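You operate a simulated robot arm through the tools that you are given. There is no shell and no other tool. Be economical: measure what you need, move in short steps, check, and stop when the job is done.

You are at the controls of a simulated two-armed robot. One attempt, no reset.

TASK
Stack the tub marked "paste" from the steel table top on top of the tub that says "seal". Pick up the socket rain cover with one hand, pass it to the other hand and put it on the tank trolley top. Fetch the stay coupling nut and set it on the ply table top. Take the hose pad on the fitting bench top and put it away on the hose bench top. Take the pivot bush and leave it on top of the grey grit pan. Put the fibre gasket on the fitting bench top away on the gasket stand. Shut the plain carton flap. Any order will do. Set down upright: socket rain cover, hose pad.
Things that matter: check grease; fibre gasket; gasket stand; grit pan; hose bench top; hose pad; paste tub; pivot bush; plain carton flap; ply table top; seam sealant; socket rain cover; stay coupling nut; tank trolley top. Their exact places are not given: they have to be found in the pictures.

The check looks at the end state, three seconds after you hand in, the way a careful person would. Anything else that was tipped, shoved, dropped, spilled or broken makes it a failure. A push-on lid holds only when it is set on centred and level and pressed home; a screw cap is set on level and turned clockwise until tight.

THE ROBOT
Two 7-joint arms with two-finger parallel grippers on one trunk, on a base that drives. Base frame: it is fixed to the floor where the robot stands at the start and does not move with it; the origin is under the middle of the robot, x ahead of it, y to its left, z up; the surface under the hand at the start is at about z = 760. Lengths are in mm, angles in rad, forces in N, time in s.
The left shoulder is at the start at [20, 113, 1122], the right one opposite. With the tool pointing down near the work surface each hand reaches from about 220 to 600 mm from the robot's upright axis, wherever it stands, measured 20 degrees to its own side. Places, roughly: check grease, paste tub, seam sealant [500, 0, 750]; fibre gasket (18x21x5 cm) [3600, -1300, 900]; gasket stand (18x18 cm) [-6180, 5800, 880]; grit pan (23x22x13 cm) [3800, -1200, 900]; hose bench top [-1300, 100, 900]; hose pad (10x6x10 cm) [4800, -1100, 900]; pivot bush (8x8x6 cm) [4200, -1100, 900]; plain carton flap [-3400, 10100, 700]; ply table top [3800, 900, 800]; socket rain cover (7x7x10 cm) [500, -200, 800]; stay coupling nut (4x4x5 cm) [4800, -800, 900]; tank trolley top [-3000, -800, 800]. Payload 1.57 kg a hand.
The tool frame of a hand sits at the grasp point between the pads (the TCP): z along the fingers, y along the line on which they close. The tips reach 30 mm beyond it. The gripper opens to 80 mm. The fingers are 17 mm wide and 12 mm thick; the gripper's body (40 by 82 mm) begins 80 mm behind the TCP.
Orientation is that of the tool frame in the base frame, as a unit quaternion [w, x, y, z]. With the fingers straight down and closing along the base's y, the tool's x points along the base's -x, its y along +y and its z along -z.

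THE INTERFACE
- The arms move only by the tool servo_tool. It takes "left_commands", "right_commands" or both (then of equal length, played together; a hand with none holds still); each is a list of rows, each a list of 7 numbers: the shift along the tool's x, y, z in units of 30 mm (1.0 is 30 mm), then the turn, a rotation vector about the tool's x, y, z in units of 5 degrees (1.0 is 5 degrees), then the gripper command, from -1 (fully open) to 1 (shut), values between in proportion. In form: [[tx, ty, tz, rx, ry, rz, gripper], ...]. A call has 1 to 8 rows; each row shifts and turns the commanded pose from where the row before left it, along the tool's axes as they then stand. A call with a number of a shift or a turn outside -1 to 1 is refused whole. Rows are played at 5 a second. More than 50 mm and 0.15 rad between two rows, or a gripper value outside its range, and nothing of the call is played. Where a pose cannot be reached the arm comes as near as it can. A force on the tool above 40 N (or 10 N above the force at the start of the call, whichever is more), or a blocked arm, ends the call early, and 0.2 s more pass. The fingers move at their own pace (about 45 mm/s each) and stop on an object; they squeeze with about 37 N. The grip force told is the motor's: it shows also when the fingers shut on nothing. Time passes only in rows, and 0.2 s behind the last, so rows that do not move let the fingers close. It gives the time, the measured TCP pose, the force on the tool (base axes), the opening and the grip force at its end, in the units of the frame above (readings bear some noise), with the torque about the TCP (base axes, N m) and any sound that the robot's microphone picked up, and new pictures: "views" is both (left out), scene, wrist or none (wrist: the cameras of the hands that moved).
- Cameras (640 x 400 px; columns grow to the right, rows downward): "scene" is now at [33.8, -69.8, 1221.5]; the picture's right is [-0.95, -0.32, 0.00], its down [-0.26, 0.75, -0.61] and it looks along [0.20, -0.58, -0.79] (base axes); focal length 214 px, centre (320, 200). "left" rides on the left gripper at [72, 7, -122] in its tool frame; the picture's right is [-0.09, 1.00, 0.00], its down [-0.84, -0.08, -0.54] and it looks along [-0.54, -0.05, 0.84] (tool axes); focal length 238 px, centre (320, 200). "right" rides on the right gripper at [72, -7, -122] in its tool frame; the picture's right is [0.09, 1.00, 0.00], its down [-0.84, 0.08, -0.54] and it looks along [-0.54, 0.05, 0.84] (tool axes); focal length 238 px, centre (320, 200).
- lift_body(by): slides the trunk up (or, below 0, down) by that many mm; the arms and the scene camera ride with it, the base frame stays. It gives what a move gives, with no picture.
- roll_base(legs): drives the robot by 1 to 6 legs, each [ahead, left, turn to the left] in mm, mm and rad, along the robot's own axes; the way and the turn of a leg run together, so that a leg with both is an arc; at most 1500 mm and 3.142 rad a leg. The arms and the cameras ride along, it lands a little off, and it stops where it bumps. It gives what a move gives, and a new picture of the scene camera.
- aim_head(pan, tilt): turns the head with the scene camera to pan (to the left, within 1.396 rad either way) and tilt (down, from -0.506 to 1.204), counted from straight ahead of the robot. It gives what a move gives, and a new picture of the scene camera.
- point_at(camera, pixels): for up to 12 pixels [column, row] of the newest picture of that camera ("zoom" is the newest enlarged one), the place [x, y, z] in the base frame of the surface seen there, good to about 2 mm. It takes no simulated time.
- enlarge(camera, box): a new picture of the part [left, top, right, bottom] of that camera's present view, enlarged. It takes no simulated time.
- sign_off(): hands the job in; it is judged then, once.

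Work in short steps. Measure before you move; look again where a grasp or a placing could have gone wrong, and mend it. You have 138 turns and 260 pictures in all, those below and enlarged ones among them. Open the grippers and draw the arms clear of the work before you hand the job in, unless the task says otherwise; then end with one line.

The tools are called after "Request:" as a command line: name --argument value ..., lists and objects as JSON in quotes. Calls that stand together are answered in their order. servo_tool: Moves the arms, as the interface text tells. Its arguments: {"type":"object","properties":{"left_commands":{"type":"array"},"right_commands":{"type":"array"},"views":{"type":"string","enum":["both","scene","wrist","none"]}},"required":[]} The other tools are called the same way: lift_body (by) slides the trunk up or down; roll_base (legs) drives the base; aim_head (pan, tilt) turns the head that bears the scene camera; point_at (camera, pixels) gives the place of the surface under pixels of a picture; enlarge (camera, box) takes an enlarged picture of a part of a camera's view; sign_off () hands the job in.

At the start:

```text
clock: 0.0
left_position: [426.2, 73.1, 1146.6]
left_orientation: [0.001, -0.001, 1.0, 0.0]
left_wrist_force: [-0.3, 0.6, -0.6]
left_torque: [-0.01, 0.03, 0.02]
left_width: 80.0
left_gripper_force: 0.0
right_position: [416.8, -281.7, 1154.7]
right_orientation: [-0.001, 0.0, 1.0, 0.0]
right_wrist_force: [-0.4, 0.2, 0.8]
right_torque: [0.01, -0.01, -0.03]
right_width: 79.8
right_gripper_force: 0.1
trunk travel left (down, up): [-175.0, 395.0]
robot x, y, heading: [-1.7, 0.2, 0.001]
head pan, tilt: [-1.241, 0.918]
```

scene: 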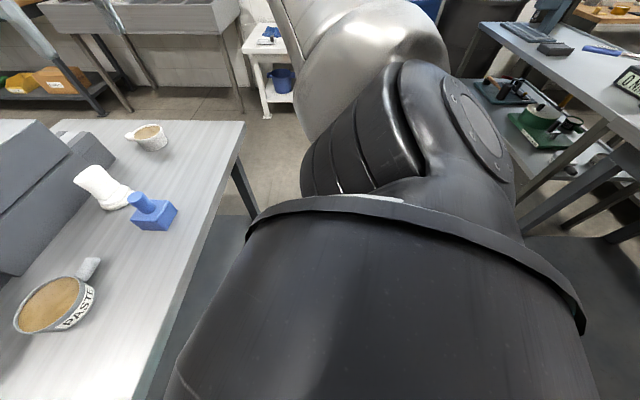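
right: 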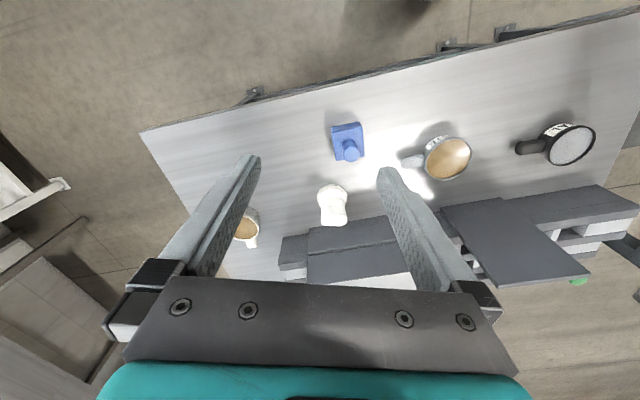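
left: 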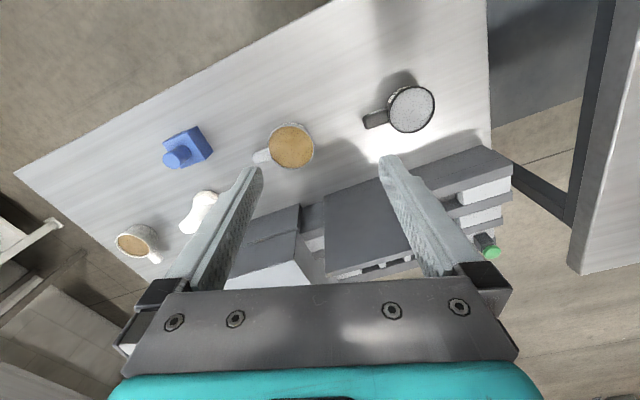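

The first pictures show a steel table ahead with tubs, a blue block and a white bone-like thing. I aim the head straight ahead and down to see it whole.

Request:
aim_head --pan 0 --tilt 0.9

Request:
enlarge --camera "right" --box '[130, 60, 640, 300]'

Request:
point_at --camera "right" --pixels '[[448, 158], [410, 161], [570, 145], [530, 148], [348, 130], [348, 152], [331, 205], [247, 226], [250, 240], [400, 110], [145, 135], [620, 20]]'

```text
clock: 1.4
left_position: [425.7, 72.4, 1146.7]
left_orientation: [0.0, -0.001, 1.0, 0.0]
left_wrist_force: [-0.1, 0.1, -0.7]
left_torque: [0.02, 0.0, 0.03]
left_width: 79.9
left_gripper_force: 0.1
right_position: [416.7, -280.8, 1154.6]
right_orientation: [0.0, 0.0, 1.0, 0.0]
right_wrist_force: [0.0, -1.2, -0.3]
right_torque: [0.0, 0.01, -0.02]
right_width: 80.1
right_gripper_force: 0.0
trunk travel left (down, up): [-175.0, 395.0]
robot x, y, heading: [-2.7, -2.0, -0.0]
head pan, tilt: [0.0, 0.901]
```

scene: 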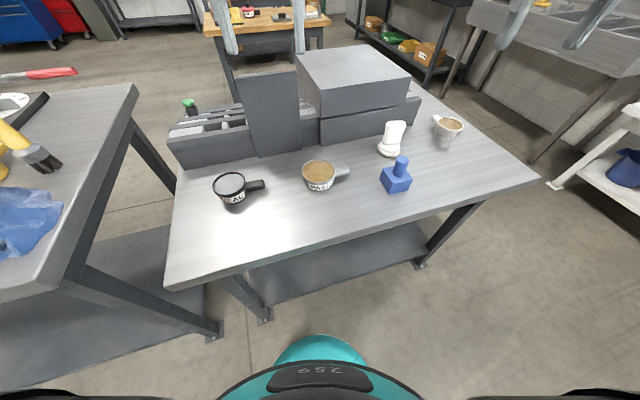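

```text
1.25 times, centred on (385, 180) of right
```

zoom: 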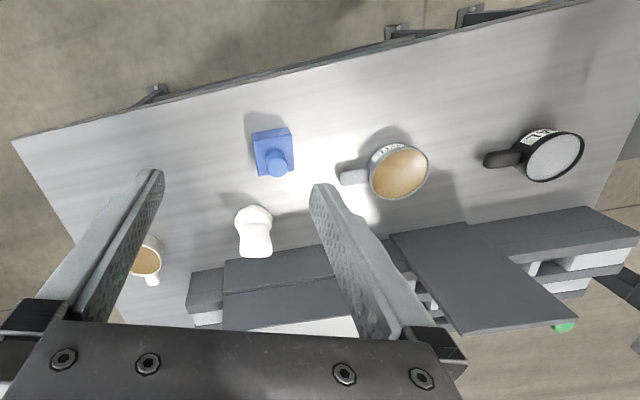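

```text
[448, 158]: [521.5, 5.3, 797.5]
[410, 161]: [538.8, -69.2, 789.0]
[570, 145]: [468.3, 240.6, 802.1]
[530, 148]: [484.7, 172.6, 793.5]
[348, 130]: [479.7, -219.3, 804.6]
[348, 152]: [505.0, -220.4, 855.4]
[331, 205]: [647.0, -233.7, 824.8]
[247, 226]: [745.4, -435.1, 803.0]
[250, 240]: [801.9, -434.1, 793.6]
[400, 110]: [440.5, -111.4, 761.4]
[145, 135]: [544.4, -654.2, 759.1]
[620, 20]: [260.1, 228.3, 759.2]
```

I enlarge the scene to read the tubs' labels and judge the blue and white objects.

Request:
enlarge --camera "scene" --box '[190, 100, 510, 300]'

Request:
point_at --camera "scene" --pixels '[[319, 172], [230, 185], [303, 175], [335, 170], [320, 188], [215, 190], [245, 182], [260, 185], [346, 171], [231, 172], [320, 160], [230, 203]]'

```text
2.00 times, centred on (350, 200) of scene
```

zoom: 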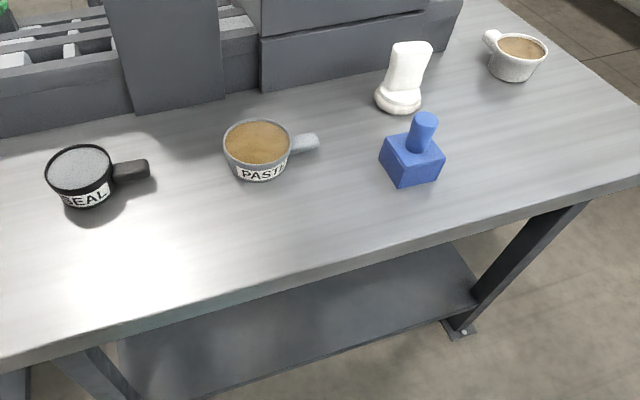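

```text
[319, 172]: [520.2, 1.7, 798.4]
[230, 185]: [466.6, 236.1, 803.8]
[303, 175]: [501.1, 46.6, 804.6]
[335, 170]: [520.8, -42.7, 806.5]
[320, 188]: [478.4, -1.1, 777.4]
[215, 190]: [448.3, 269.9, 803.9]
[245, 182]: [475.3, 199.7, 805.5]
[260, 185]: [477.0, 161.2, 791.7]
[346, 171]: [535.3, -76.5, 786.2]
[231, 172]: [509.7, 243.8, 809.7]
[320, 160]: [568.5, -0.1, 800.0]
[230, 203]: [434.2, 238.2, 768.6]
```

The tubs read SEAL and PASTE; the blue block (about 7x7x10 cm at [490,-220]) fits the rain cover. I look closer at handles and block with the wrist cameras.

Request:
enlarge --camera "left" --box '[230, 70, 450, 210]'

Request:
enlarge --camera "right" --box '[300, 100, 500, 225]'

Request:
enlarge --camera "scene" --box '[290, 130, 450, 230]'

```text
2.86 times, centred on (340, 140) of left
```

zoom: 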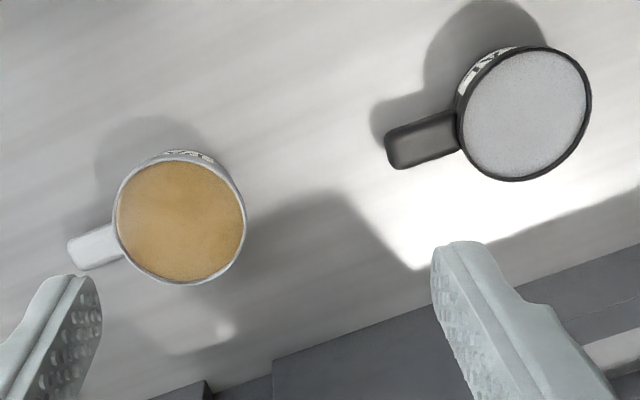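

```text
3.20 times, centred on (400, 162) of right
```

zoom: 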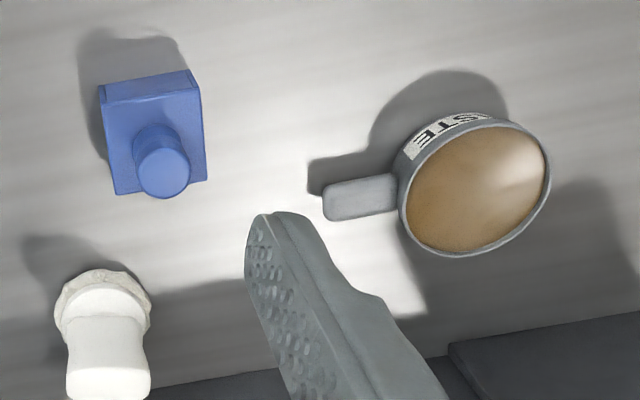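

```text
4.00 times, centred on (370, 180) of scene
```

zoom: 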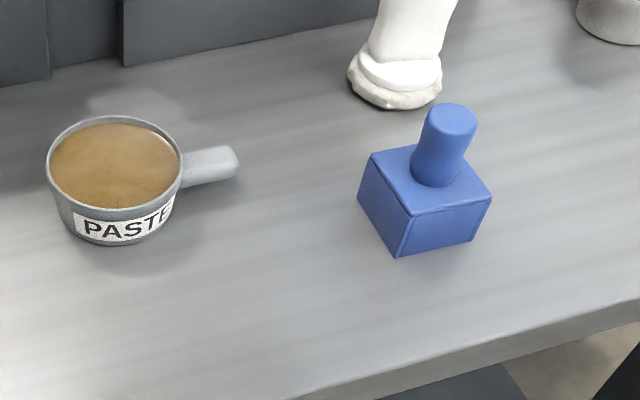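

I measure handle, tub and block points in the scene zoom.

Request:
point_at --camera "zoom" --pixels '[[190, 168], [210, 163], [230, 158], [212, 152], [215, 175], [115, 118], [113, 208], [48, 165], [182, 160], [450, 118], [395, 180], [470, 195]]'

Request:
point_at --camera "left" --pixels '[[258, 158], [266, 156], [292, 147], [270, 141], [312, 143], [302, 166], [278, 129], [372, 120], [384, 117], [410, 109], [389, 109], [429, 107]]'

```text
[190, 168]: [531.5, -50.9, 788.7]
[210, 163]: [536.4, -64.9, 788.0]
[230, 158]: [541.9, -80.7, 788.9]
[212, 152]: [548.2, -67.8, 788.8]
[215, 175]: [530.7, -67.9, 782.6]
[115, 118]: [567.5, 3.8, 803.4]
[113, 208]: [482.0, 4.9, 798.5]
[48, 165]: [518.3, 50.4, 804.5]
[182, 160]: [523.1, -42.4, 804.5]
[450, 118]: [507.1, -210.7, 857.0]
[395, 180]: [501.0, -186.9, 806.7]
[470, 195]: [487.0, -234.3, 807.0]
```

```text
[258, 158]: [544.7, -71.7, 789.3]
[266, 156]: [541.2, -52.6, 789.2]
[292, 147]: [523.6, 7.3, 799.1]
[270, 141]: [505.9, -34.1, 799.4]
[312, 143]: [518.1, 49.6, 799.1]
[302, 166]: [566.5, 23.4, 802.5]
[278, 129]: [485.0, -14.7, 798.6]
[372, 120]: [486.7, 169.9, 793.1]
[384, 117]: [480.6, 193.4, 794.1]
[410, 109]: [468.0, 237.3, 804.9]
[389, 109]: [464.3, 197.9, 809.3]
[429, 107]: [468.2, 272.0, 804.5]
```

Paste rim centre is about (523, 4), handle top z≈789 along y -45 to -85; seal rim centre about (468,237). I check box positions behind, and turn the left hand so that it closes across the handle while descending partly.

Request:
point_at --camera "scene" --pixels '[[262, 155], [268, 78], [300, 145], [350, 138], [322, 115], [180, 168], [245, 76], [350, 75], [390, 152], [450, 125]]'

Request:
servo_tool --left_commands '[[0, 0, 0.5, 0, 0, 1, -1], [0, 0, 0.5, 0, 0, 1, -1], [0, 0, 0.5, 0, 0, 1, -1], [0, 0, 0.5, 0, 0, 1, -1], [0, 0, 0.5, 0, 0, 1, -1], [0, 0, 0.5, 0, 0, 1, -1], [0, 0, 0.5, 0, 0, 1, -1], [0, 0, 0.5, 0, 0, 1, -1]]' --views "none"

Request:
servo_tool --left_commands '[[0, 0, 0.5, 0, 0, 1, -1], [0, 0, 0.5, 0, 0, 1, -1], [0, 0, 0.5, 0, 0, 1, -1], [0, 0, 0.5, 0, 0, 1, -1], [0, 0, 0.5, 0, 0, 1, -1], [0, 0, 0.5, 0, 0, 1, -1], [0, 0, 0.5, 0, 0, 1, -1], [0, 0, 0.5, 0, 0, 0.6, -1]]' --views "wrist"

```text
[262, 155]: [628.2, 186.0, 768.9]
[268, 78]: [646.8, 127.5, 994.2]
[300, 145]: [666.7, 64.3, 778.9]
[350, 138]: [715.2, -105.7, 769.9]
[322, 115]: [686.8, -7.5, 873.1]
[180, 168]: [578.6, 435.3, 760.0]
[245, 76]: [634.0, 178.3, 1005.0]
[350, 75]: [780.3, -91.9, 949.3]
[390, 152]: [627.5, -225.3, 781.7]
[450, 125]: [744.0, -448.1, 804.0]
```

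```text
clock: 3.2
left_position: [425.3, 71.2, 1027.2]
left_orientation: [0.001, 0.342, 0.94, 0.001]
left_wrist_force: [0.3, 0.9, 0.5]
left_torque: [0.01, 0.01, 0.02]
left_width: 80.1
left_gripper_force: 0.1
right_position: [416.3, -282.4, 1153.4]
right_orientation: [0.0, 0.0, 1.0, 0.001]
right_wrist_force: [0.1, 0.1, 0.0]
right_torque: [0.01, 0.0, -0.02]
right_width: 80.0
right_gripper_force: 0.1
trunk travel left (down, up): [-175.0, 395.0]
robot x, y, heading: [-4.6, -1.2, 0.001]
head pan, tilt: [0.0, 0.901]
```

```text
clock: 5.0
left_position: [424.6, 73.2, 905.6]
left_orientation: [0.0, 0.629, 0.777, 0.0]
left_wrist_force: [-0.5, 0.0, 0.6]
left_torque: [-0.04, 0.02, 0.0]
left_width: 80.1
left_gripper_force: 0.0
right_position: [418.1, -280.6, 1154.1]
right_orientation: [0.0, 0.0, 1.0, 0.0]
right_wrist_force: [-0.8, -0.7, 0.6]
right_torque: [0.0, 0.02, -0.02]
right_width: 80.1
right_gripper_force: 0.0
trunk travel left (down, up): [-175.0, 395.0]
robot x, y, heading: [3.3, 1.7, 0.006]
head pan, tilt: [0.0, 0.901]
```

left: 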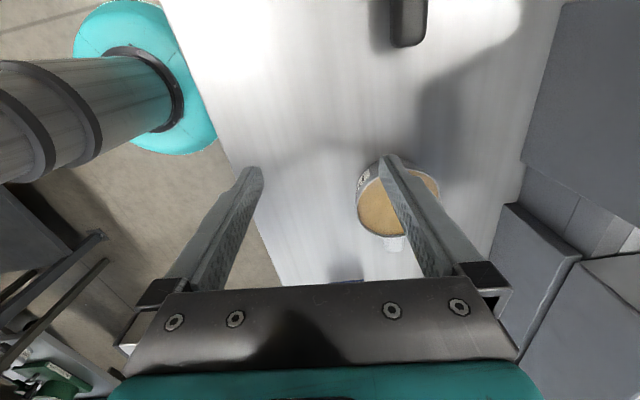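

Orientation is right. I move above the handle at (537,-66).

Request:
servo_tool --left_commands '[[-0.884, 0.447, 0, 0, 0, 0, -1], [-0.884, 0.447, 0, 0, 0, 0, -1], [-0.884, 0.447, 0, 0, 0, 0, -1], [-0.884, 0.447, 0, 0, 0, 0, -1], [-0.884, 0.447, 0, 0, 0, 0, -1], [-0.884, 0.447, 0, 0, 0, 0, -1], [0, 0, 0.5, 0, 0, 0, -1], [0, 0, 0.5, 0, 0, 0, -1]]'

```text
clock: 6.8
left_position: [527.0, -63.2, 875.9]
left_orientation: [0.001, 0.629, 0.777, 0.0]
left_wrist_force: [0.0, 0.2, 0.0]
left_torque: [-0.03, -0.02, -0.02]
left_width: 80.0
left_gripper_force: 0.1
left hand out of reach, approached as far as the arm can: row 6
right_position: [417.5, -281.9, 1154.7]
right_orientation: [0.0, -0.001, 1.0, 0.0]
right_wrist_force: [-0.5, -0.2, 0.2]
right_torque: [0.0, 0.01, -0.01]
right_width: 80.0
right_gripper_force: 0.1
trunk travel left (down, up): [-175.0, 395.0]
robot x, y, heading: [-0.9, 0.2, 0.004]
head pan, tilt: [0.0, 0.901]
```

scene: 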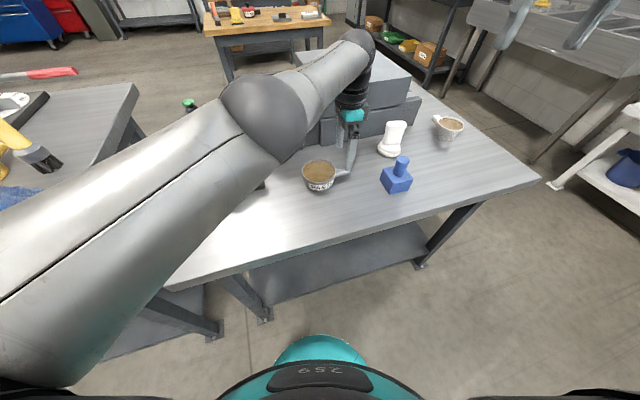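
left: 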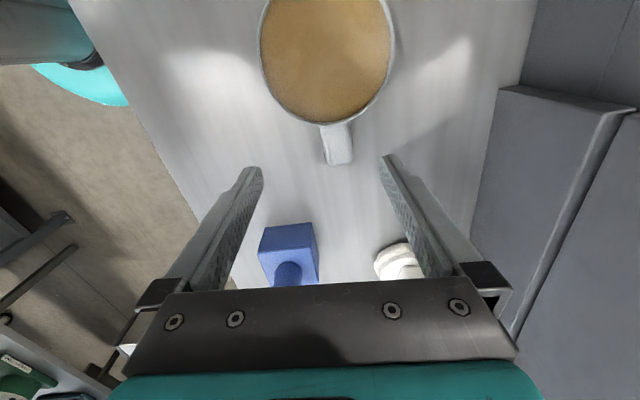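

The reach is slightly short. I check the teal part (320,350) to see how far the base front is from the table, before a small drive.

Request:
point_at --camera "scene" --pixels '[[320, 340], [320, 375], [250, 395], [335, 245], [250, 268], [180, 288], [330, 232], [430, 220]]'

```text
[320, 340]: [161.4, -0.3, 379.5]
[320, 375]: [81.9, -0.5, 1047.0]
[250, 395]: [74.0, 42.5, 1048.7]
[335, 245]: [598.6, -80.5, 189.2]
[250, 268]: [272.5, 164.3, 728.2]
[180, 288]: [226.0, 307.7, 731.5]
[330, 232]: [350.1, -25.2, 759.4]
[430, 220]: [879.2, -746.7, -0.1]
```

The base front is near x≈165 and the table edge x≥300 there; I drive 40 ahead and 80 right.

Request:
roll_base --legs '[[40, -80, 0]]'

```text
clock: 7.9
left_position: [567.4, -141.9, 875.2]
left_orientation: [-0.001, 0.628, 0.778, 0.002]
left_wrist_force: [1.1, -0.9, -0.4]
left_torque: [-0.03, 0.04, 0.03]
left_width: 80.2
left_gripper_force: 0.1
right_position: [456.2, -360.3, 1154.9]
right_orientation: [0.0, 0.0, 1.0, 0.0]
right_wrist_force: [0.3, 0.7, 0.5]
right_torque: [0.03, 0.01, 0.01]
right_width: 80.1
right_gripper_force: 0.1
trunk travel left (down, up): [-175.0, 395.0]
robot x, y, heading: [37.0, -75.8, -0.004]
head pan, tilt: [0.0, 0.901]
```

scene: 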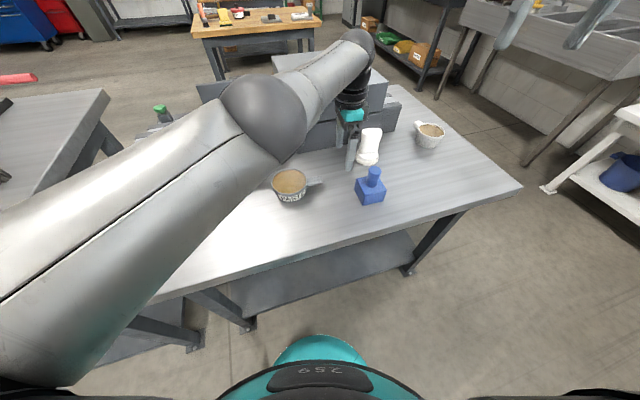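

Now I move back along to above the handle.

Request:
servo_tool --left_commands '[[0.9, -0.15, 0, 0, 0, 0, -1], [0.9, -0.15, 0, 0, 0, 0, -1], [0.9, -0.15, 0, 0, 0, 0, -1], [0, 0, 0.6, 0, 0, 0, -1], [0, 0, 0.6, 0, 0, 0, -1]]' --views "wrist"

```text
clock: 9.1
left_position: [535.8, -63.8, 840.6]
left_orientation: [0.001, 0.628, 0.778, 0.0]
left_wrist_force: [-0.3, 0.2, 0.3]
left_torque: [-0.04, 0.01, 0.02]
left_width: 80.0
left_gripper_force: 0.0
right_position: [456.8, -358.2, 1154.4]
right_orientation: [0.0, -0.001, 1.0, 0.0]
right_wrist_force: [-0.3, 0.0, -1.1]
right_torque: [-0.01, 0.0, 0.0]
right_width: 80.2
right_gripper_force: 0.1
trunk travel left (down, up): [-175.0, 395.0]
robot x, y, heading: [37.1, -75.4, 0.0]
head pan, tilt: [0.0, 0.901]
```

left: 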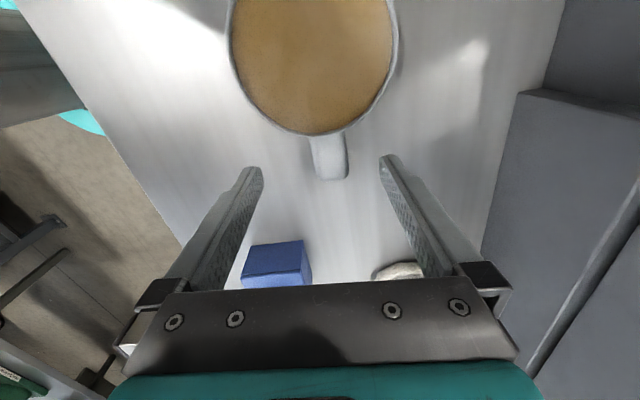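

I measure the handle in this view to center the grip.

Request:
point_at --camera "left" --pixels '[[329, 145], [331, 160], [333, 174], [316, 160], [345, 157], [318, 172], [250, 30], [380, 30], [315, 125], [300, 60]]'

```text
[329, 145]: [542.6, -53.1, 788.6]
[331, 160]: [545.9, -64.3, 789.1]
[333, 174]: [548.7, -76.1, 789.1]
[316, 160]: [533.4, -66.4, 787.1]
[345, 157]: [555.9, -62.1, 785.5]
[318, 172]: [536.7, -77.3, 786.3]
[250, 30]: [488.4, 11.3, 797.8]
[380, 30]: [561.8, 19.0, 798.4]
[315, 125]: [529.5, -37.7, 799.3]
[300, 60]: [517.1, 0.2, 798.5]
```

Handle axis is at about (545,-64); I shift 9 mm across, go down to z≈794 and close.

Request:
servo_tool --left_commands '[[0.1, 0.29, 0.5, 0, 0, 0, -1], [0, 0, 0.55, 0, 0, 0, -1], [0, 0, 0.5, 0, 0, 0, -1], [0, 0, 0, 0, 0, 0, 1], [0, 0, 0, 0, 0, 0, 1], [0, 0, 0, 0, 0, 0, 1], [0, 0, 0, 0, 0, 0, 1], [0, 0, 0, 0, 0, 0, 1]]' --views "wrist"

```text
clock: 10.9
left_position: [544.1, -59.2, 793.3]
left_orientation: [0.0, 0.629, 0.777, 0.0]
left_wrist_force: [-0.2, -0.1, -0.4]
left_torque: [-0.01, 0.01, 0.07]
left_width: 27.6
left_gripper_force: 31.0
right_position: [456.6, -360.1, 1154.5]
right_orientation: [0.0, 0.0, 1.0, 0.0]
right_wrist_force: [-0.2, 0.1, -0.4]
right_torque: [0.01, -0.01, 0.0]
right_width: 79.8
right_gripper_force: 0.1
trunk travel left (down, up): [-175.0, 395.0]
robot x, y, heading: [37.6, -79.7, 0.002]
head pan, tilt: [0.0, 0.901]
```

left: 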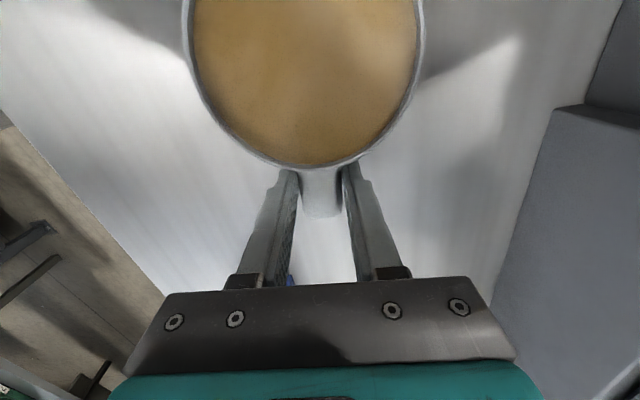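

Gripped at 27.6 mm. I lift slowly by 25 mm and check for tilt.

Request:
servo_tool --left_commands '[[0, 0, -0.2, 0, 0, 0, 1], [0, 0, -0.3, 0, 0, 0, 1], [0, 0, -0.4, 0, 0, 0, 1], [0, 0, 0, 0, 0, 0, 1]]' --views "wrist"

Request:
point_at --camera "left" --pixels '[[305, 160], [200, 60], [410, 60], [300, 20], [220, 20], [390, 20]]'

```text
clock: 11.9
left_position: [544.1, -58.0, 820.3]
left_orientation: [0.001, 0.629, 0.777, 0.0]
left_wrist_force: [-0.1, 0.2, 0.1]
left_torque: [-0.02, 0.03, 0.01]
left_width: 0.0
left_gripper_force: 21.5
right_position: [457.4, -359.5, 1154.2]
right_orientation: [0.002, 0.0, 1.0, 0.0]
right_wrist_force: [0.0, -0.1, 0.3]
right_torque: [-0.02, -0.01, -0.01]
right_width: 79.8
right_gripper_force: 0.0
trunk travel left (down, up): [-175.0, 395.0]
robot x, y, heading: [38.6, -76.6, -0.004]
head pan, tilt: [0.0, 0.901]
```

left: 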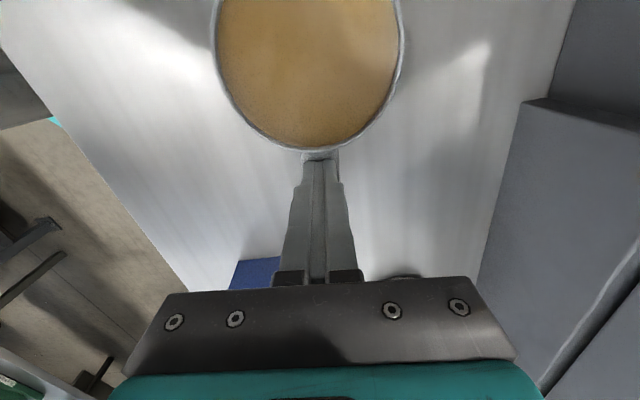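

```text
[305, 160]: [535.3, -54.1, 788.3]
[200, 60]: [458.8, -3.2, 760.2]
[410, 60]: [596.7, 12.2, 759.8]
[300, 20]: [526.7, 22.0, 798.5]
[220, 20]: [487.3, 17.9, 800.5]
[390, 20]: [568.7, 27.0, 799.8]
```

The fingers slipped off the handle; the tub stayed (rim still z≈800). I raise the hand and study the handle's shape.

Request:
servo_tool --left_commands '[[0, 0, -1, 0, 0, 0, -1], [-0.7, 0, -0.7, 0, 0, 0, -1], [-0.7, 0, -0.7, 0, 0, 0, -1], [-0.7, 0, 0, 0, 0, 0, -1]]' --views "none"

Request:
enlarge --camera "left" --box '[240, 60, 400, 160]'

Request:
enlarge --camera "scene" --box '[255, 155, 335, 215]'

```text
clock: 12.9
left_position: [557.8, -120.9, 893.3]
left_orientation: [-0.001, 0.628, 0.778, 0.001]
left_wrist_force: [0.6, -0.1, -0.5]
left_torque: [0.02, 0.02, 0.01]
left_width: 80.1
left_gripper_force: 0.0
right_position: [456.5, -359.8, 1153.9]
right_orientation: [0.0, 0.0, 1.0, 0.0]
right_wrist_force: [-0.6, -0.3, -0.8]
right_torque: [0.0, 0.01, 0.01]
right_width: 79.9
right_gripper_force: 0.1
trunk travel left (down, up): [-175.0, 395.0]
robot x, y, heading: [40.0, -76.4, -0.002]
head pan, tilt: [0.0, 0.901]
```

```text
4.00 times, centred on (320, 110) of left
```

zoom: 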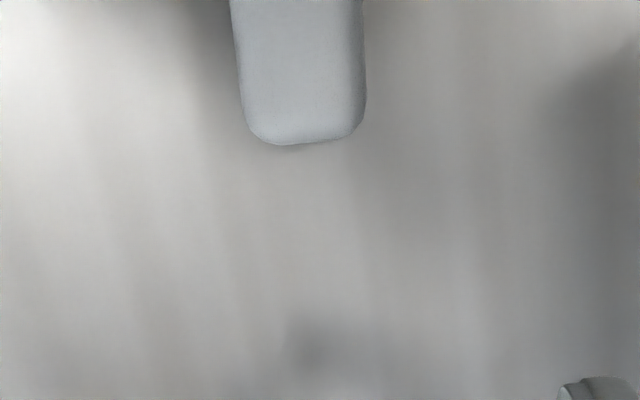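

```text
6.67 times, centred on (295, 185) of scene
```

zoom: 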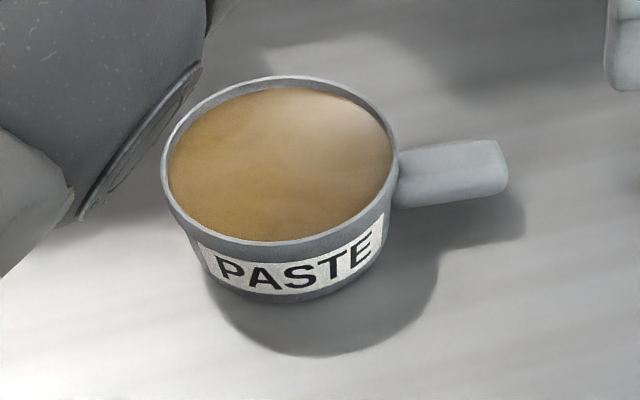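

The handle is a rounded bar about 24 wide and 14 tall, so a vertical pinch gives too little hold against the overhang. I clear the left arm and prepare the right hand to grip along the handle with the fingers tilted inwards.

Request:
servo_tool --left_commands '[[0, 0, -1, 0, 0, 0, -1], [0, 0, -1, 0, 0, 0, -1], [0, 0, -1, 0, 0, 0, -1], [1, 0, 0, 0, 0, 0, -1], [1, 0, 0, 0, 0, 0, -1], [1, 0, 0, 0, 0, 0, -1], [1, 0, 0, 0, 0, 0, -1], [1, 0, 0, 0, 0, 0, -1]]' --right_commands '[[0, 0, 0.5, 0, 0, 1, -1], [0, 0, 0.5, 0, 0, 1, -1], [0, 0, 0.5, 0, 0, 1, -1], [0, 0, 0.5, 0, 0, 1, -1], [0, 0, 0.5, 0, 0, 1, -1], [0, 0, 0.5, 0, 0, 1, -1], [0, 0, 0.5, 0, 0, 1, -1], [0, 0, 0.5, 0, 0, 1, -1]]' --views "none"

Request:
servo_tool --left_commands '[[0.9, -0.4, 0, 0, 0, 0, -1], [0.9, -0.4, 0, 0, 0, 0, -1], [0.9, -0.4, 0, 0, 0, 0, -1], [0.9, -0.4, 0, 0, 0, 0, -1], [0.9, -0.4, 0, 0, 0, 0, -1], [0.9, -0.4, 0, 0, 0, 0, -1], [0.9, -0.4, 0, 0, 0, 0, -1], [0.9, -0.4, 0, 0, 0, 0, -1]]' --right_commands '[[0, 0, 0, 0, 0, 1, -1], [0, 0, 0, 0, 0, 1, -1], [0, 0, 0, 0, 0, 1, -1], [0, 0, 0, 0, 0, 1, -1], [0, 0, 0, 0, 0, 1, -1], [0, 0, 0, 0, 0, 1, -1], [0, 0, 0, 0, 0, 1, -1], [0, 0, 0, 0, 0, 0.6, -1]]' --views "none"

Request:
servo_tool --right_commands '[[0, 0, 0, 0, 1, 0, -1], [0, 0, 0, 0, 1, 0, -1], [0, 0, 0, 0, 1, 0, -1], [0, 0, 0, 0, 1, 0, -1], [0, 0, 0, 0, 1, 0, -1], [0, 0, 0, 0, 1, 0, -1], [0, 0, 0, 0, 1, 0, -1], [0, 0, 0, 0, 1, 0, -1]]'

```text
clock: 14.7
left_position: [525.2, 26.2, 982.3]
left_orientation: [0.0, 0.629, 0.777, 0.0]
left_wrist_force: [-0.2, 0.4, 0.7]
left_torque: [-0.01, -0.01, -0.02]
left_width: 80.2
left_gripper_force: 0.0
right_position: [454.0, -360.6, 1034.5]
right_orientation: [0.0, 0.343, 0.94, 0.0]
right_wrist_force: [0.3, 0.2, 0.0]
right_torque: [-0.02, -0.02, 0.01]
right_width: 79.8
right_gripper_force: 0.1
trunk travel left (down, up): [-175.0, 395.0]
robot x, y, heading: [36.1, -78.6, -0.001]
head pan, tilt: [0.0, 0.901]
```

```text
clock: 16.5
left_position: [386.1, 215.3, 981.6]
left_orientation: [0.001, 0.628, 0.778, 0.001]
left_wrist_force: [0.5, 0.9, 0.1]
left_torque: [0.0, 0.01, 0.0]
left_width: 80.0
left_gripper_force: 0.1
right_position: [455.3, -358.8, 1034.2]
right_orientation: [0.0, 0.63, 0.777, -0.001]
right_wrist_force: [0.0, 1.3, -1.1]
right_torque: [-0.02, 0.0, 0.0]
right_width: 80.2
right_gripper_force: 0.0
trunk travel left (down, up): [-175.0, 395.0]
robot x, y, heading: [38.3, -79.0, 0.001]
head pan, tilt: [0.0, 0.901]
```

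```text
clock: 18.3
left_position: [385.5, 214.9, 981.2]
left_orientation: [0.0, 0.629, 0.777, 0.001]
left_wrist_force: [-0.3, -0.2, -0.9]
left_torque: [0.02, 0.03, 0.03]
left_width: 80.1
left_gripper_force: 0.0
right_position: [456.6, -359.5, 1034.7]
right_orientation: [-0.267, 0.591, 0.73, 0.216]
right_wrist_force: [0.6, -0.4, 1.0]
right_torque: [-0.02, 0.0, 0.01]
right_width: 79.9
right_gripper_force: 0.1
trunk travel left (down, up): [-175.0, 395.0]
robot x, y, heading: [41.1, -78.2, 0.003]
head pan, tilt: [0.0, 0.901]
```

scene: 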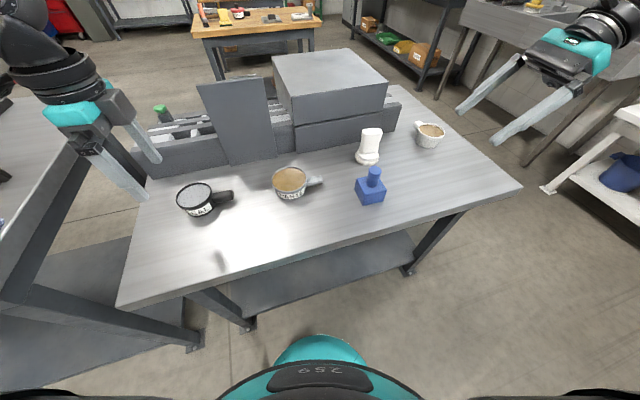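
right: 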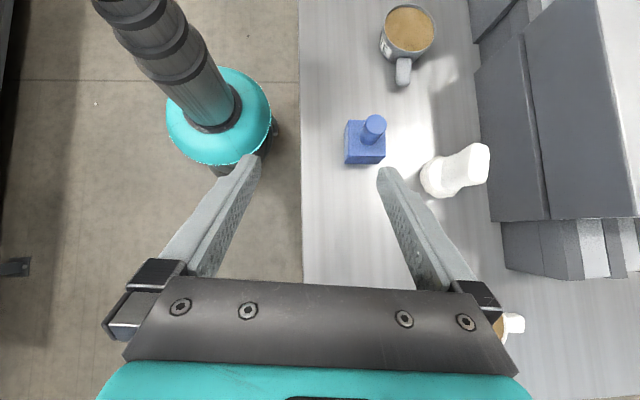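

Blue and tubs are in view. I complete the tilt to 50° and move above the handle's outer side at about (557,-118,930).

Request:
servo_tool --right_commands '[[0, 0, 0, 0, 1, 0, -1], [0, 0, 0, 0, 1, 0, -1]]' --views "none"

Request:
servo_tool --right_commands '[[0.242, 0.618, 0.967, 0, 0, 0, -1], [0.242, 0.618, 0.967, 0, 0, 0, -1], [0.242, 0.618, 0.967, 0, 0, 0, -1], [0.242, 0.618, 0.967, 0, 0, 0, -1], [0.242, 0.618, 0.967, 0, 0, 0, -1], [0.242, 0.618, 0.967, 0, 0, 0, -1], [0.242, 0.618, 0.967, 0, 0, 0, -1], [0.242, 0.618, 0.967, 0, 0, 0, -1]]'

```text
clock: 18.9
left_position: [386.9, 214.7, 981.4]
left_orientation: [0.001, 0.629, 0.778, 0.0]
left_wrist_force: [-0.1, 0.3, 0.1]
left_torque: [-0.03, 0.0, 0.0]
left_width: 80.0
left_gripper_force: 0.0
right_position: [455.1, -360.4, 1034.1]
right_orientation: [-0.328, 0.57, 0.705, 0.266]
right_wrist_force: [0.2, 0.1, -0.2]
right_torque: [0.01, -0.02, -0.02]
right_width: 79.7
right_gripper_force: 0.2
trunk travel left (down, up): [-175.0, 395.0]
robot x, y, heading: [39.2, -80.2, 0.003]
head pan, tilt: [0.0, 0.901]
```

```text
clock: 20.7
left_position: [387.2, 215.7, 981.3]
left_orientation: [0.0, 0.629, 0.777, 0.0]
left_wrist_force: [-0.4, 0.6, 0.4]
left_torque: [0.03, 0.0, 0.0]
left_width: 79.9
left_gripper_force: 0.0
right_position: [557.1, -118.6, 928.1]
right_orientation: [-0.329, 0.569, 0.705, 0.266]
right_wrist_force: [-0.4, 0.0, -0.5]
right_torque: [-0.05, -0.01, 0.01]
right_width: 79.9
right_gripper_force: 0.0
trunk travel left (down, up): [-175.0, 395.0]
robot x, y, heading: [36.5, -81.3, -0.0]
head pan, tilt: [0.0, 0.901]
```

scene: 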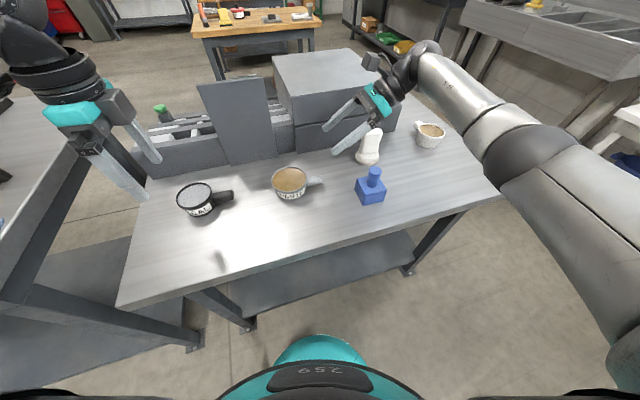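
right: 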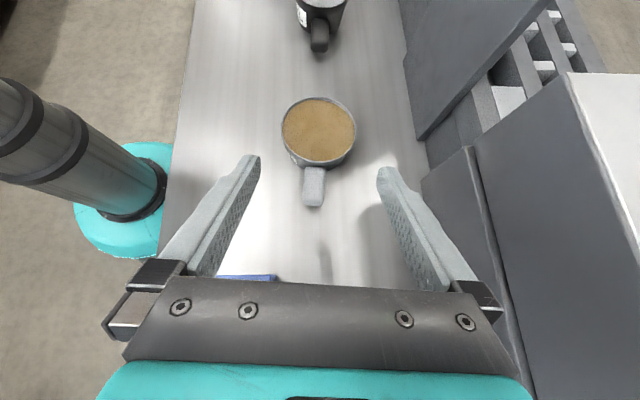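

Handle is centred (col 313). I lower 96 mm and re-measure.

Request:
servo_tool --right_commands '[[-0.817, 0, 0.687, 0, 0, 0, -1], [-0.817, 0, 0.687, 0, 0, 0, -1], [-0.817, 0, 0.687, 0, 0, 0, -1]]'

```text
clock: 21.5
left_position: [385.8, 214.6, 980.7]
left_orientation: [0.0, 0.628, 0.778, 0.0]
left_wrist_force: [0.4, -0.1, -0.5]
left_torque: [-0.03, 0.0, 0.0]
left_width: 80.1
left_gripper_force: 0.0
right_position: [557.5, -120.2, 832.8]
right_orientation: [-0.328, 0.571, 0.704, 0.266]
right_wrist_force: [0.8, 0.6, 0.0]
right_torque: [0.01, -0.01, 0.0]
right_width: 80.0
right_gripper_force: 0.2
trunk travel left (down, up): [-175.0, 395.0]
robot x, y, heading: [40.1, -77.2, 0.001]
head pan, tilt: [0.0, 0.901]
```

scene: 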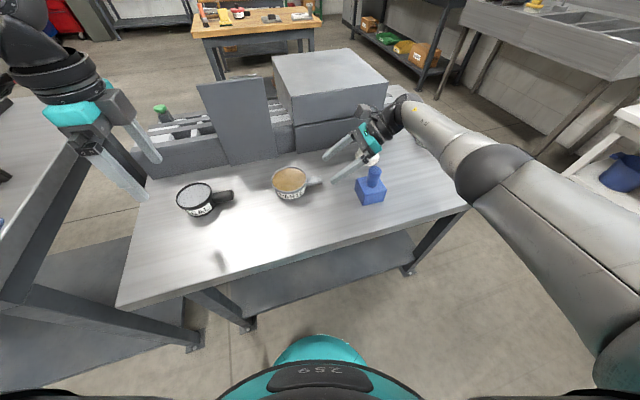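
right: 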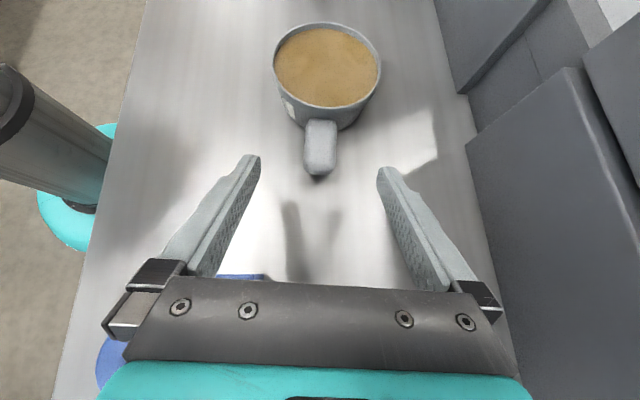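

Request:
point_at --camera "right" --pixels '[[320, 140], [320, 158], [320, 175], [306, 155], [335, 155], [320, 124], [327, 24], [327, 108], [275, 70], [379, 70], [290, 112], [345, 125]]'

Request:
enlarge --camera "right" --box '[270, 20, 390, 190]'

```text
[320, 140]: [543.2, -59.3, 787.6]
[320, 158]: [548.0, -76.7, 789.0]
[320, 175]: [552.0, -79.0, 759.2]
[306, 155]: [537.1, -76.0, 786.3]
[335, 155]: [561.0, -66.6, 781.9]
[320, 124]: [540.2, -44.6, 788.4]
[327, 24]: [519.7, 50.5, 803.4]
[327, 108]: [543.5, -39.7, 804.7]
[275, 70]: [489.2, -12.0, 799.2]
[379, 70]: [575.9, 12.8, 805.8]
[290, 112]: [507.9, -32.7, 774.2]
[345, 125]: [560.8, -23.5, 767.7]
```

```text
2.35 times, centred on (330, 105) of right
```

zoom: 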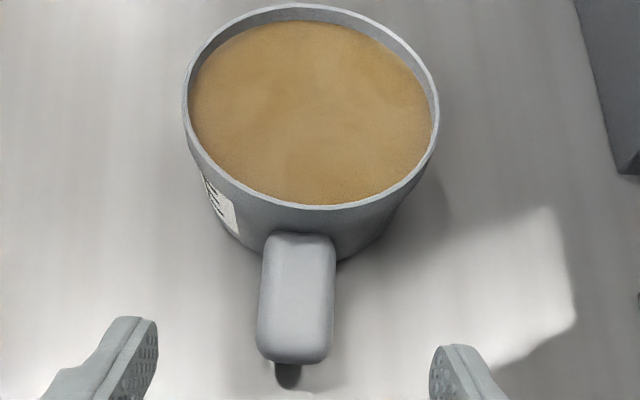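

Handle axis passes (544.5,-62). I approach along the fingers to TCP (545,-64,788) and close.

Request:
servo_tool --right_commands '[[0.03, 0, 0.81, 0, 0, 0, -1], [0.03, 0, 0.81, 0, 0, 0, -1], [0.03, 0, 0.81, 0, 0, 0, -1], [0, 0, 0, 0, 0, 0, -1], [0, 0, 0, 0, 0, 0, 1], [0, 0, 0, 0, 0, 0, 1], [0, 0, 0, 0, 0, 0, 1], [0, 0, 0, 0, 0, 0, 1]]' --views "wrist"

```text
clock: 23.3
left_position: [387.2, 215.2, 980.7]
left_orientation: [0.0, 0.628, 0.778, 0.001]
left_wrist_force: [-0.4, -0.4, 0.5]
left_torque: [0.02, -0.02, -0.02]
left_width: 80.1
left_gripper_force: 0.0
right_position: [544.8, -62.0, 788.9]
right_orientation: [-0.328, 0.571, 0.704, 0.266]
right_wrist_force: [0.5, -0.5, -0.9]
right_torque: [0.07, -0.09, -0.04]
right_width: 27.9
right_gripper_force: 21.7
trunk travel left (down, up): [-175.0, 395.0]
robot x, y, heading: [40.7, -76.7, 0.004]
head pan, tilt: [0.0, 0.901]
```

right: 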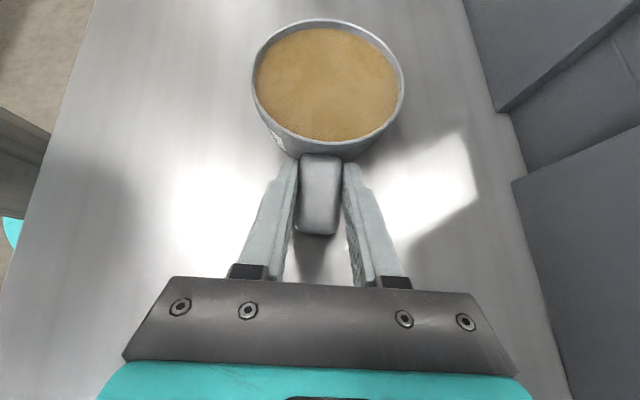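

Gripped at 27.9 mm. I let the force build, then lift a few mm and read the load.

Request:
servo_tool --right_commands '[[0, 0, 0, 0, 0, 0, 1], [0, 0, 0, 0, 0, 0, 1], [0, 0, 0, 0, 0, 0, 1], [0.06, 0, -0.05, 0, 0, 0, 1], [0.06, 0, -0.05, 0, 0, 0, 1], [0.06, 0, -0.05, 0, 0, 0, 1], [0, 0, 0, 0, 0, 0, 1]]' --views "wrist"

Request:
point_at --camera "right" --pixels '[[328, 22], [328, 135], [257, 80], [400, 80], [320, 195], [400, 35]]'

```text
clock: 24.9
left_position: [387.4, 214.7, 980.9]
left_orientation: [-0.001, 0.629, 0.778, 0.0]
left_wrist_force: [-0.2, -0.3, -0.6]
left_torque: [0.01, -0.01, -0.03]
left_width: 80.1
left_gripper_force: 0.0
right_position: [543.5, -62.4, 796.7]
right_orientation: [-0.329, 0.57, 0.704, 0.266]
right_wrist_force: [0.1, 0.5, -2.9]
right_torque: [-0.19, -0.07, 0.01]
right_width: 27.7
right_gripper_force: 36.5
trunk travel left (down, up): [-175.0, 395.0]
robot x, y, heading: [34.5, -77.1, -0.003]
head pan, tilt: [0.0, 0.901]
```

right: 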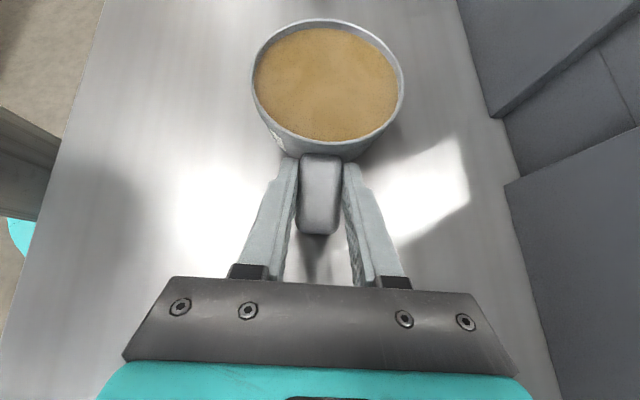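

```text
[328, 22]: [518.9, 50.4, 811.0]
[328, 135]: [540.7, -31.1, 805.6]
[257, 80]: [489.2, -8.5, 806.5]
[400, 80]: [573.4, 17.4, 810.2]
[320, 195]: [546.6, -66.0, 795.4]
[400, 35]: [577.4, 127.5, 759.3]
```

It holds level (rim z 806–811, load ≈2.9 N). I lift another 64 mm slowly.

Request:
servo_tool --right_commands '[[0.2, 0, -0.171, 0, 0, 0, 1], [0.2, 0, -0.171, 0, 0, 0, 1], [0.2, 0, -0.171, 0, 0, 0, 1], [0.2, 0, -0.171, 0, 0, 0, 1], [0.2, 0, -0.171, 0, 0, 0, 1], [0.2, 0, -0.171, 0, 0, 0, 1], [0.2, 0, -0.171, 0, 0, 0, 1], [0.2, 0, -0.171, 0, 0, 0, 1]]'

Request:
point_at --camera "scene" --pixels '[[197, 183], [177, 200], [213, 194], [195, 213], [225, 196], [212, 200], [180, 190], [70, 240], [20, 280], [110, 180], [120, 305]]'

Request:
enlarge --camera "scene" --box '[160, 150, 360, 275]'

```text
clock: 26.7
left_position: [386.3, 214.9, 981.5]
left_orientation: [0.0, 0.629, 0.778, 0.0]
left_wrist_force: [0.0, 0.0, -1.1]
left_torque: [0.0, 0.01, -0.01]
left_width: 79.8
left_gripper_force: 0.0
right_position: [545.8, -62.9, 859.4]
right_orientation: [-0.329, 0.57, 0.704, 0.266]
right_wrist_force: [-0.2, -0.7, -3.4]
right_torque: [-0.19, -0.04, -0.01]
right_width: 27.7
right_gripper_force: 36.7
trunk travel left (down, up): [-175.0, 395.0]
robot x, y, heading: [39.8, -75.2, -0.002]
head pan, tilt: [0.0, 0.901]
```

scene: 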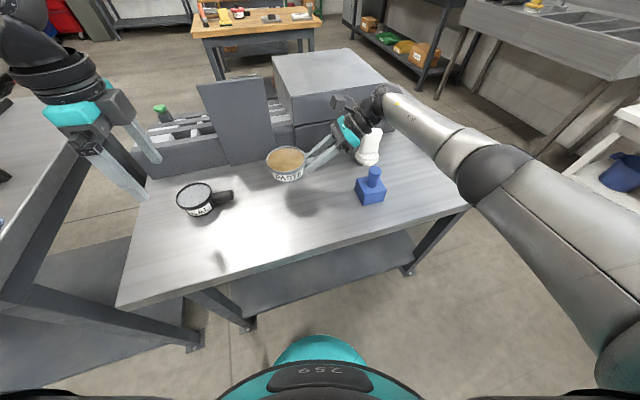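
right: 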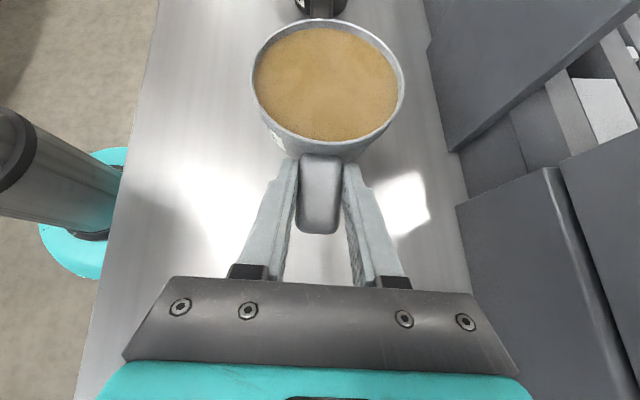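

```text
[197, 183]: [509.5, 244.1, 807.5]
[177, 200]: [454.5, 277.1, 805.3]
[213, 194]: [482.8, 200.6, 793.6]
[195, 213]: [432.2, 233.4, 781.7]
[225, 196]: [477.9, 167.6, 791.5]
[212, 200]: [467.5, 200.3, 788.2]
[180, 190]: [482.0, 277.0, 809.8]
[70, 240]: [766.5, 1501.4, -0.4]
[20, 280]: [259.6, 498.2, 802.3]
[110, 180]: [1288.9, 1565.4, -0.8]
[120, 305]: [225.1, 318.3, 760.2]
```

```text
3.20 times, centred on (260, 212) of scene
```

zoom: 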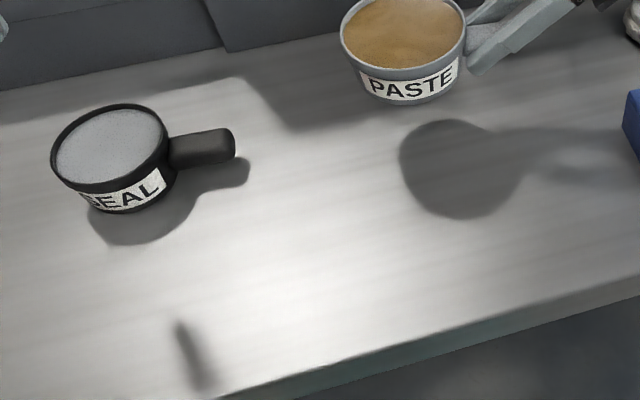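

I measure the seal rim and the paste tub's present rim and bottom in the zoom.

Request:
point_at --camera "zoom" --pixels '[[52, 155], [166, 142], [115, 105], [99, 189], [110, 145], [342, 35], [463, 25], [410, 104], [372, 92], [408, 76], [85, 113], [72, 184]]'

Request:
point_at --camera "right" --pixels '[[322, 20], [331, 139], [253, 80], [403, 78], [275, 35], [385, 35], [275, 125], [385, 120]]'

```text
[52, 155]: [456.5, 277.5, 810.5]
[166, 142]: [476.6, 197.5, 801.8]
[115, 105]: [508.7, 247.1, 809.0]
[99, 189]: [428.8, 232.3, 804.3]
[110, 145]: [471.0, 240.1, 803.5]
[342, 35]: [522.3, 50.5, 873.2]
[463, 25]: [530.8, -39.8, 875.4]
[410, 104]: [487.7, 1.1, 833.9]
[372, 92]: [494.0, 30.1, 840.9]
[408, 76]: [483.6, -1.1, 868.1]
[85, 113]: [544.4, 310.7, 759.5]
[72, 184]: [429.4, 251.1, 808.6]
```

```text
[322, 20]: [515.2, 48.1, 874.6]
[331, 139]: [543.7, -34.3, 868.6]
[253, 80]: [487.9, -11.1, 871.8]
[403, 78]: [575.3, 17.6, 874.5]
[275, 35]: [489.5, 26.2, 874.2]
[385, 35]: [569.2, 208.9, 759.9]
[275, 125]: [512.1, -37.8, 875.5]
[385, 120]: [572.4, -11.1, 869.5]
```

Seal centre ≈(468,238.5), R 41, rim z≈808; paste centre ≈(530.5,6), bottom R≈43, bottom z≈830. I drive the base by (-62,+232) to bring it over the seal tub.

Request:
roll_base --legs '[[-62, 232, 0]]'

Request:
enlarge --camera "scene" --box '[200, 125, 360, 225]'

Request:
point_at --camera "zoom" --pixels '[[320, 200]]'

```text
clock: 28.5
left_position: [322.8, 445.0, 980.8]
left_orientation: [0.0, 0.627, 0.779, 0.0]
left_wrist_force: [0.8, 0.4, -0.4]
left_torque: [-0.01, -0.02, -0.04]
left_width: 80.0
left_gripper_force: 0.1
right_position: [482.1, 168.0, 858.0]
right_orientation: [-0.328, 0.569, 0.706, 0.265]
right_wrist_force: [0.0, -0.3, -2.2]
right_torque: [-0.18, -0.05, -0.03]
right_width: 27.5
right_gripper_force: 37.2
trunk travel left (down, up): [-175.0, 395.0]
robot x, y, heading: [-18.8, 147.4, 0.005]
head pan, tilt: [0.0, 0.901]
```

scene: 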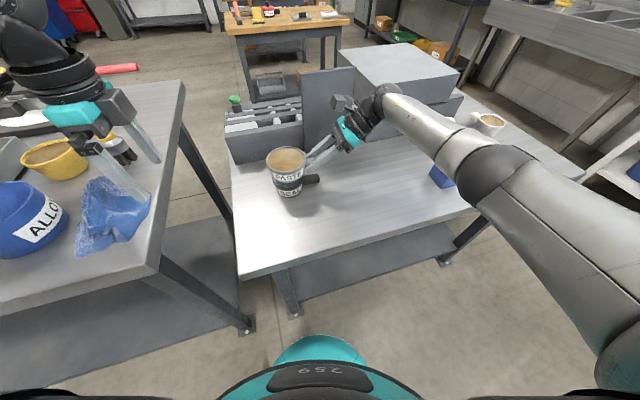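

```text
4.00 times, centred on (280, 175) of scene
```

zoom: 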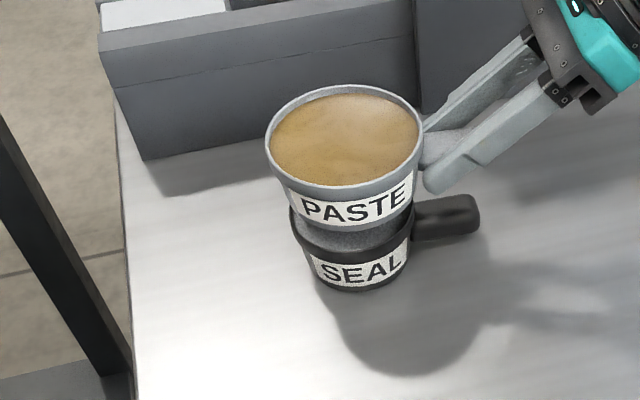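

```text
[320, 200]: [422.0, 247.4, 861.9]
```

I measure both rims to compute the remaining offset.

Request:
point_at --camera "zoom" --pixels '[[267, 150], [422, 145], [345, 87], [335, 184], [293, 216], [411, 218], [325, 255], [375, 252], [350, 256], [350, 226], [300, 222], [395, 212]]'

```text
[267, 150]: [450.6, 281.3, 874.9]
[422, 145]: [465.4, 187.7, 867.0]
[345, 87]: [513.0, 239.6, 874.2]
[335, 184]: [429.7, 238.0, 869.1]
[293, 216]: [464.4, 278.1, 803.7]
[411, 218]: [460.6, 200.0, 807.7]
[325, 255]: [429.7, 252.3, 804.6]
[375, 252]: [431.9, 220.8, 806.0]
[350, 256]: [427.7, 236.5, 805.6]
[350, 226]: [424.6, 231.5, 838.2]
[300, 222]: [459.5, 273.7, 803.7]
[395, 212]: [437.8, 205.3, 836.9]
```

Offset is within 2 mm. I correct slightly and lower 18 mm.

Request:
servo_tool --right_commands '[[0.035, 0.06, 0.04, 0, 0, 0, 1], [-0.0766, 0, 0.0643, 0, 0, 0, 1], [-0.0766, 0, 0.0643, 0, 0, 0, 1], [-0.0766, 0, 0.0643, 0, 0, 0, 1], [-0.0766, 0, 0.0643, 0, 0, 0, 1], [-0.0766, 0, 0.0643, 0, 0, 0, 1], [-0.0766, 0, 0.0643, 0, 0, 0, 1], [0, 0, 0, 0, 0, 0, 1]]' --views "none"

Request:
enlarge --camera "scene" --box '[240, 130, 340, 210]'

```text
clock: 30.3
left_position: [323.0, 444.5, 981.1]
left_orientation: [0.0, 0.626, 0.78, 0.0]
left_wrist_force: [-0.6, -0.6, -0.3]
left_torque: [-0.02, 0.02, 0.01]
left_width: 80.0
left_gripper_force: 0.1
right_position: [484.5, 168.8, 841.8]
right_orientation: [-0.329, 0.569, 0.705, 0.265]
right_wrist_force: [-0.2, 0.4, -2.8]
right_torque: [-0.13, -0.06, 0.01]
right_width: 27.7
right_gripper_force: 37.3
trunk travel left (down, up): [-175.0, 395.0]
robot x, y, heading: [-23.4, 146.7, 0.003]
head pan, tilt: [0.0, 0.901]
```

```text
5.00 times, centred on (290, 170) of scene
```

zoom: 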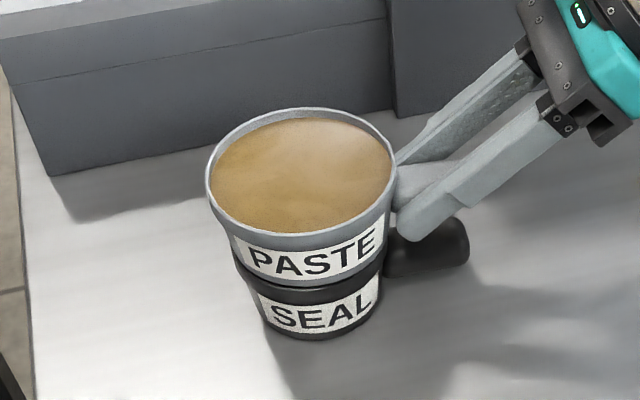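

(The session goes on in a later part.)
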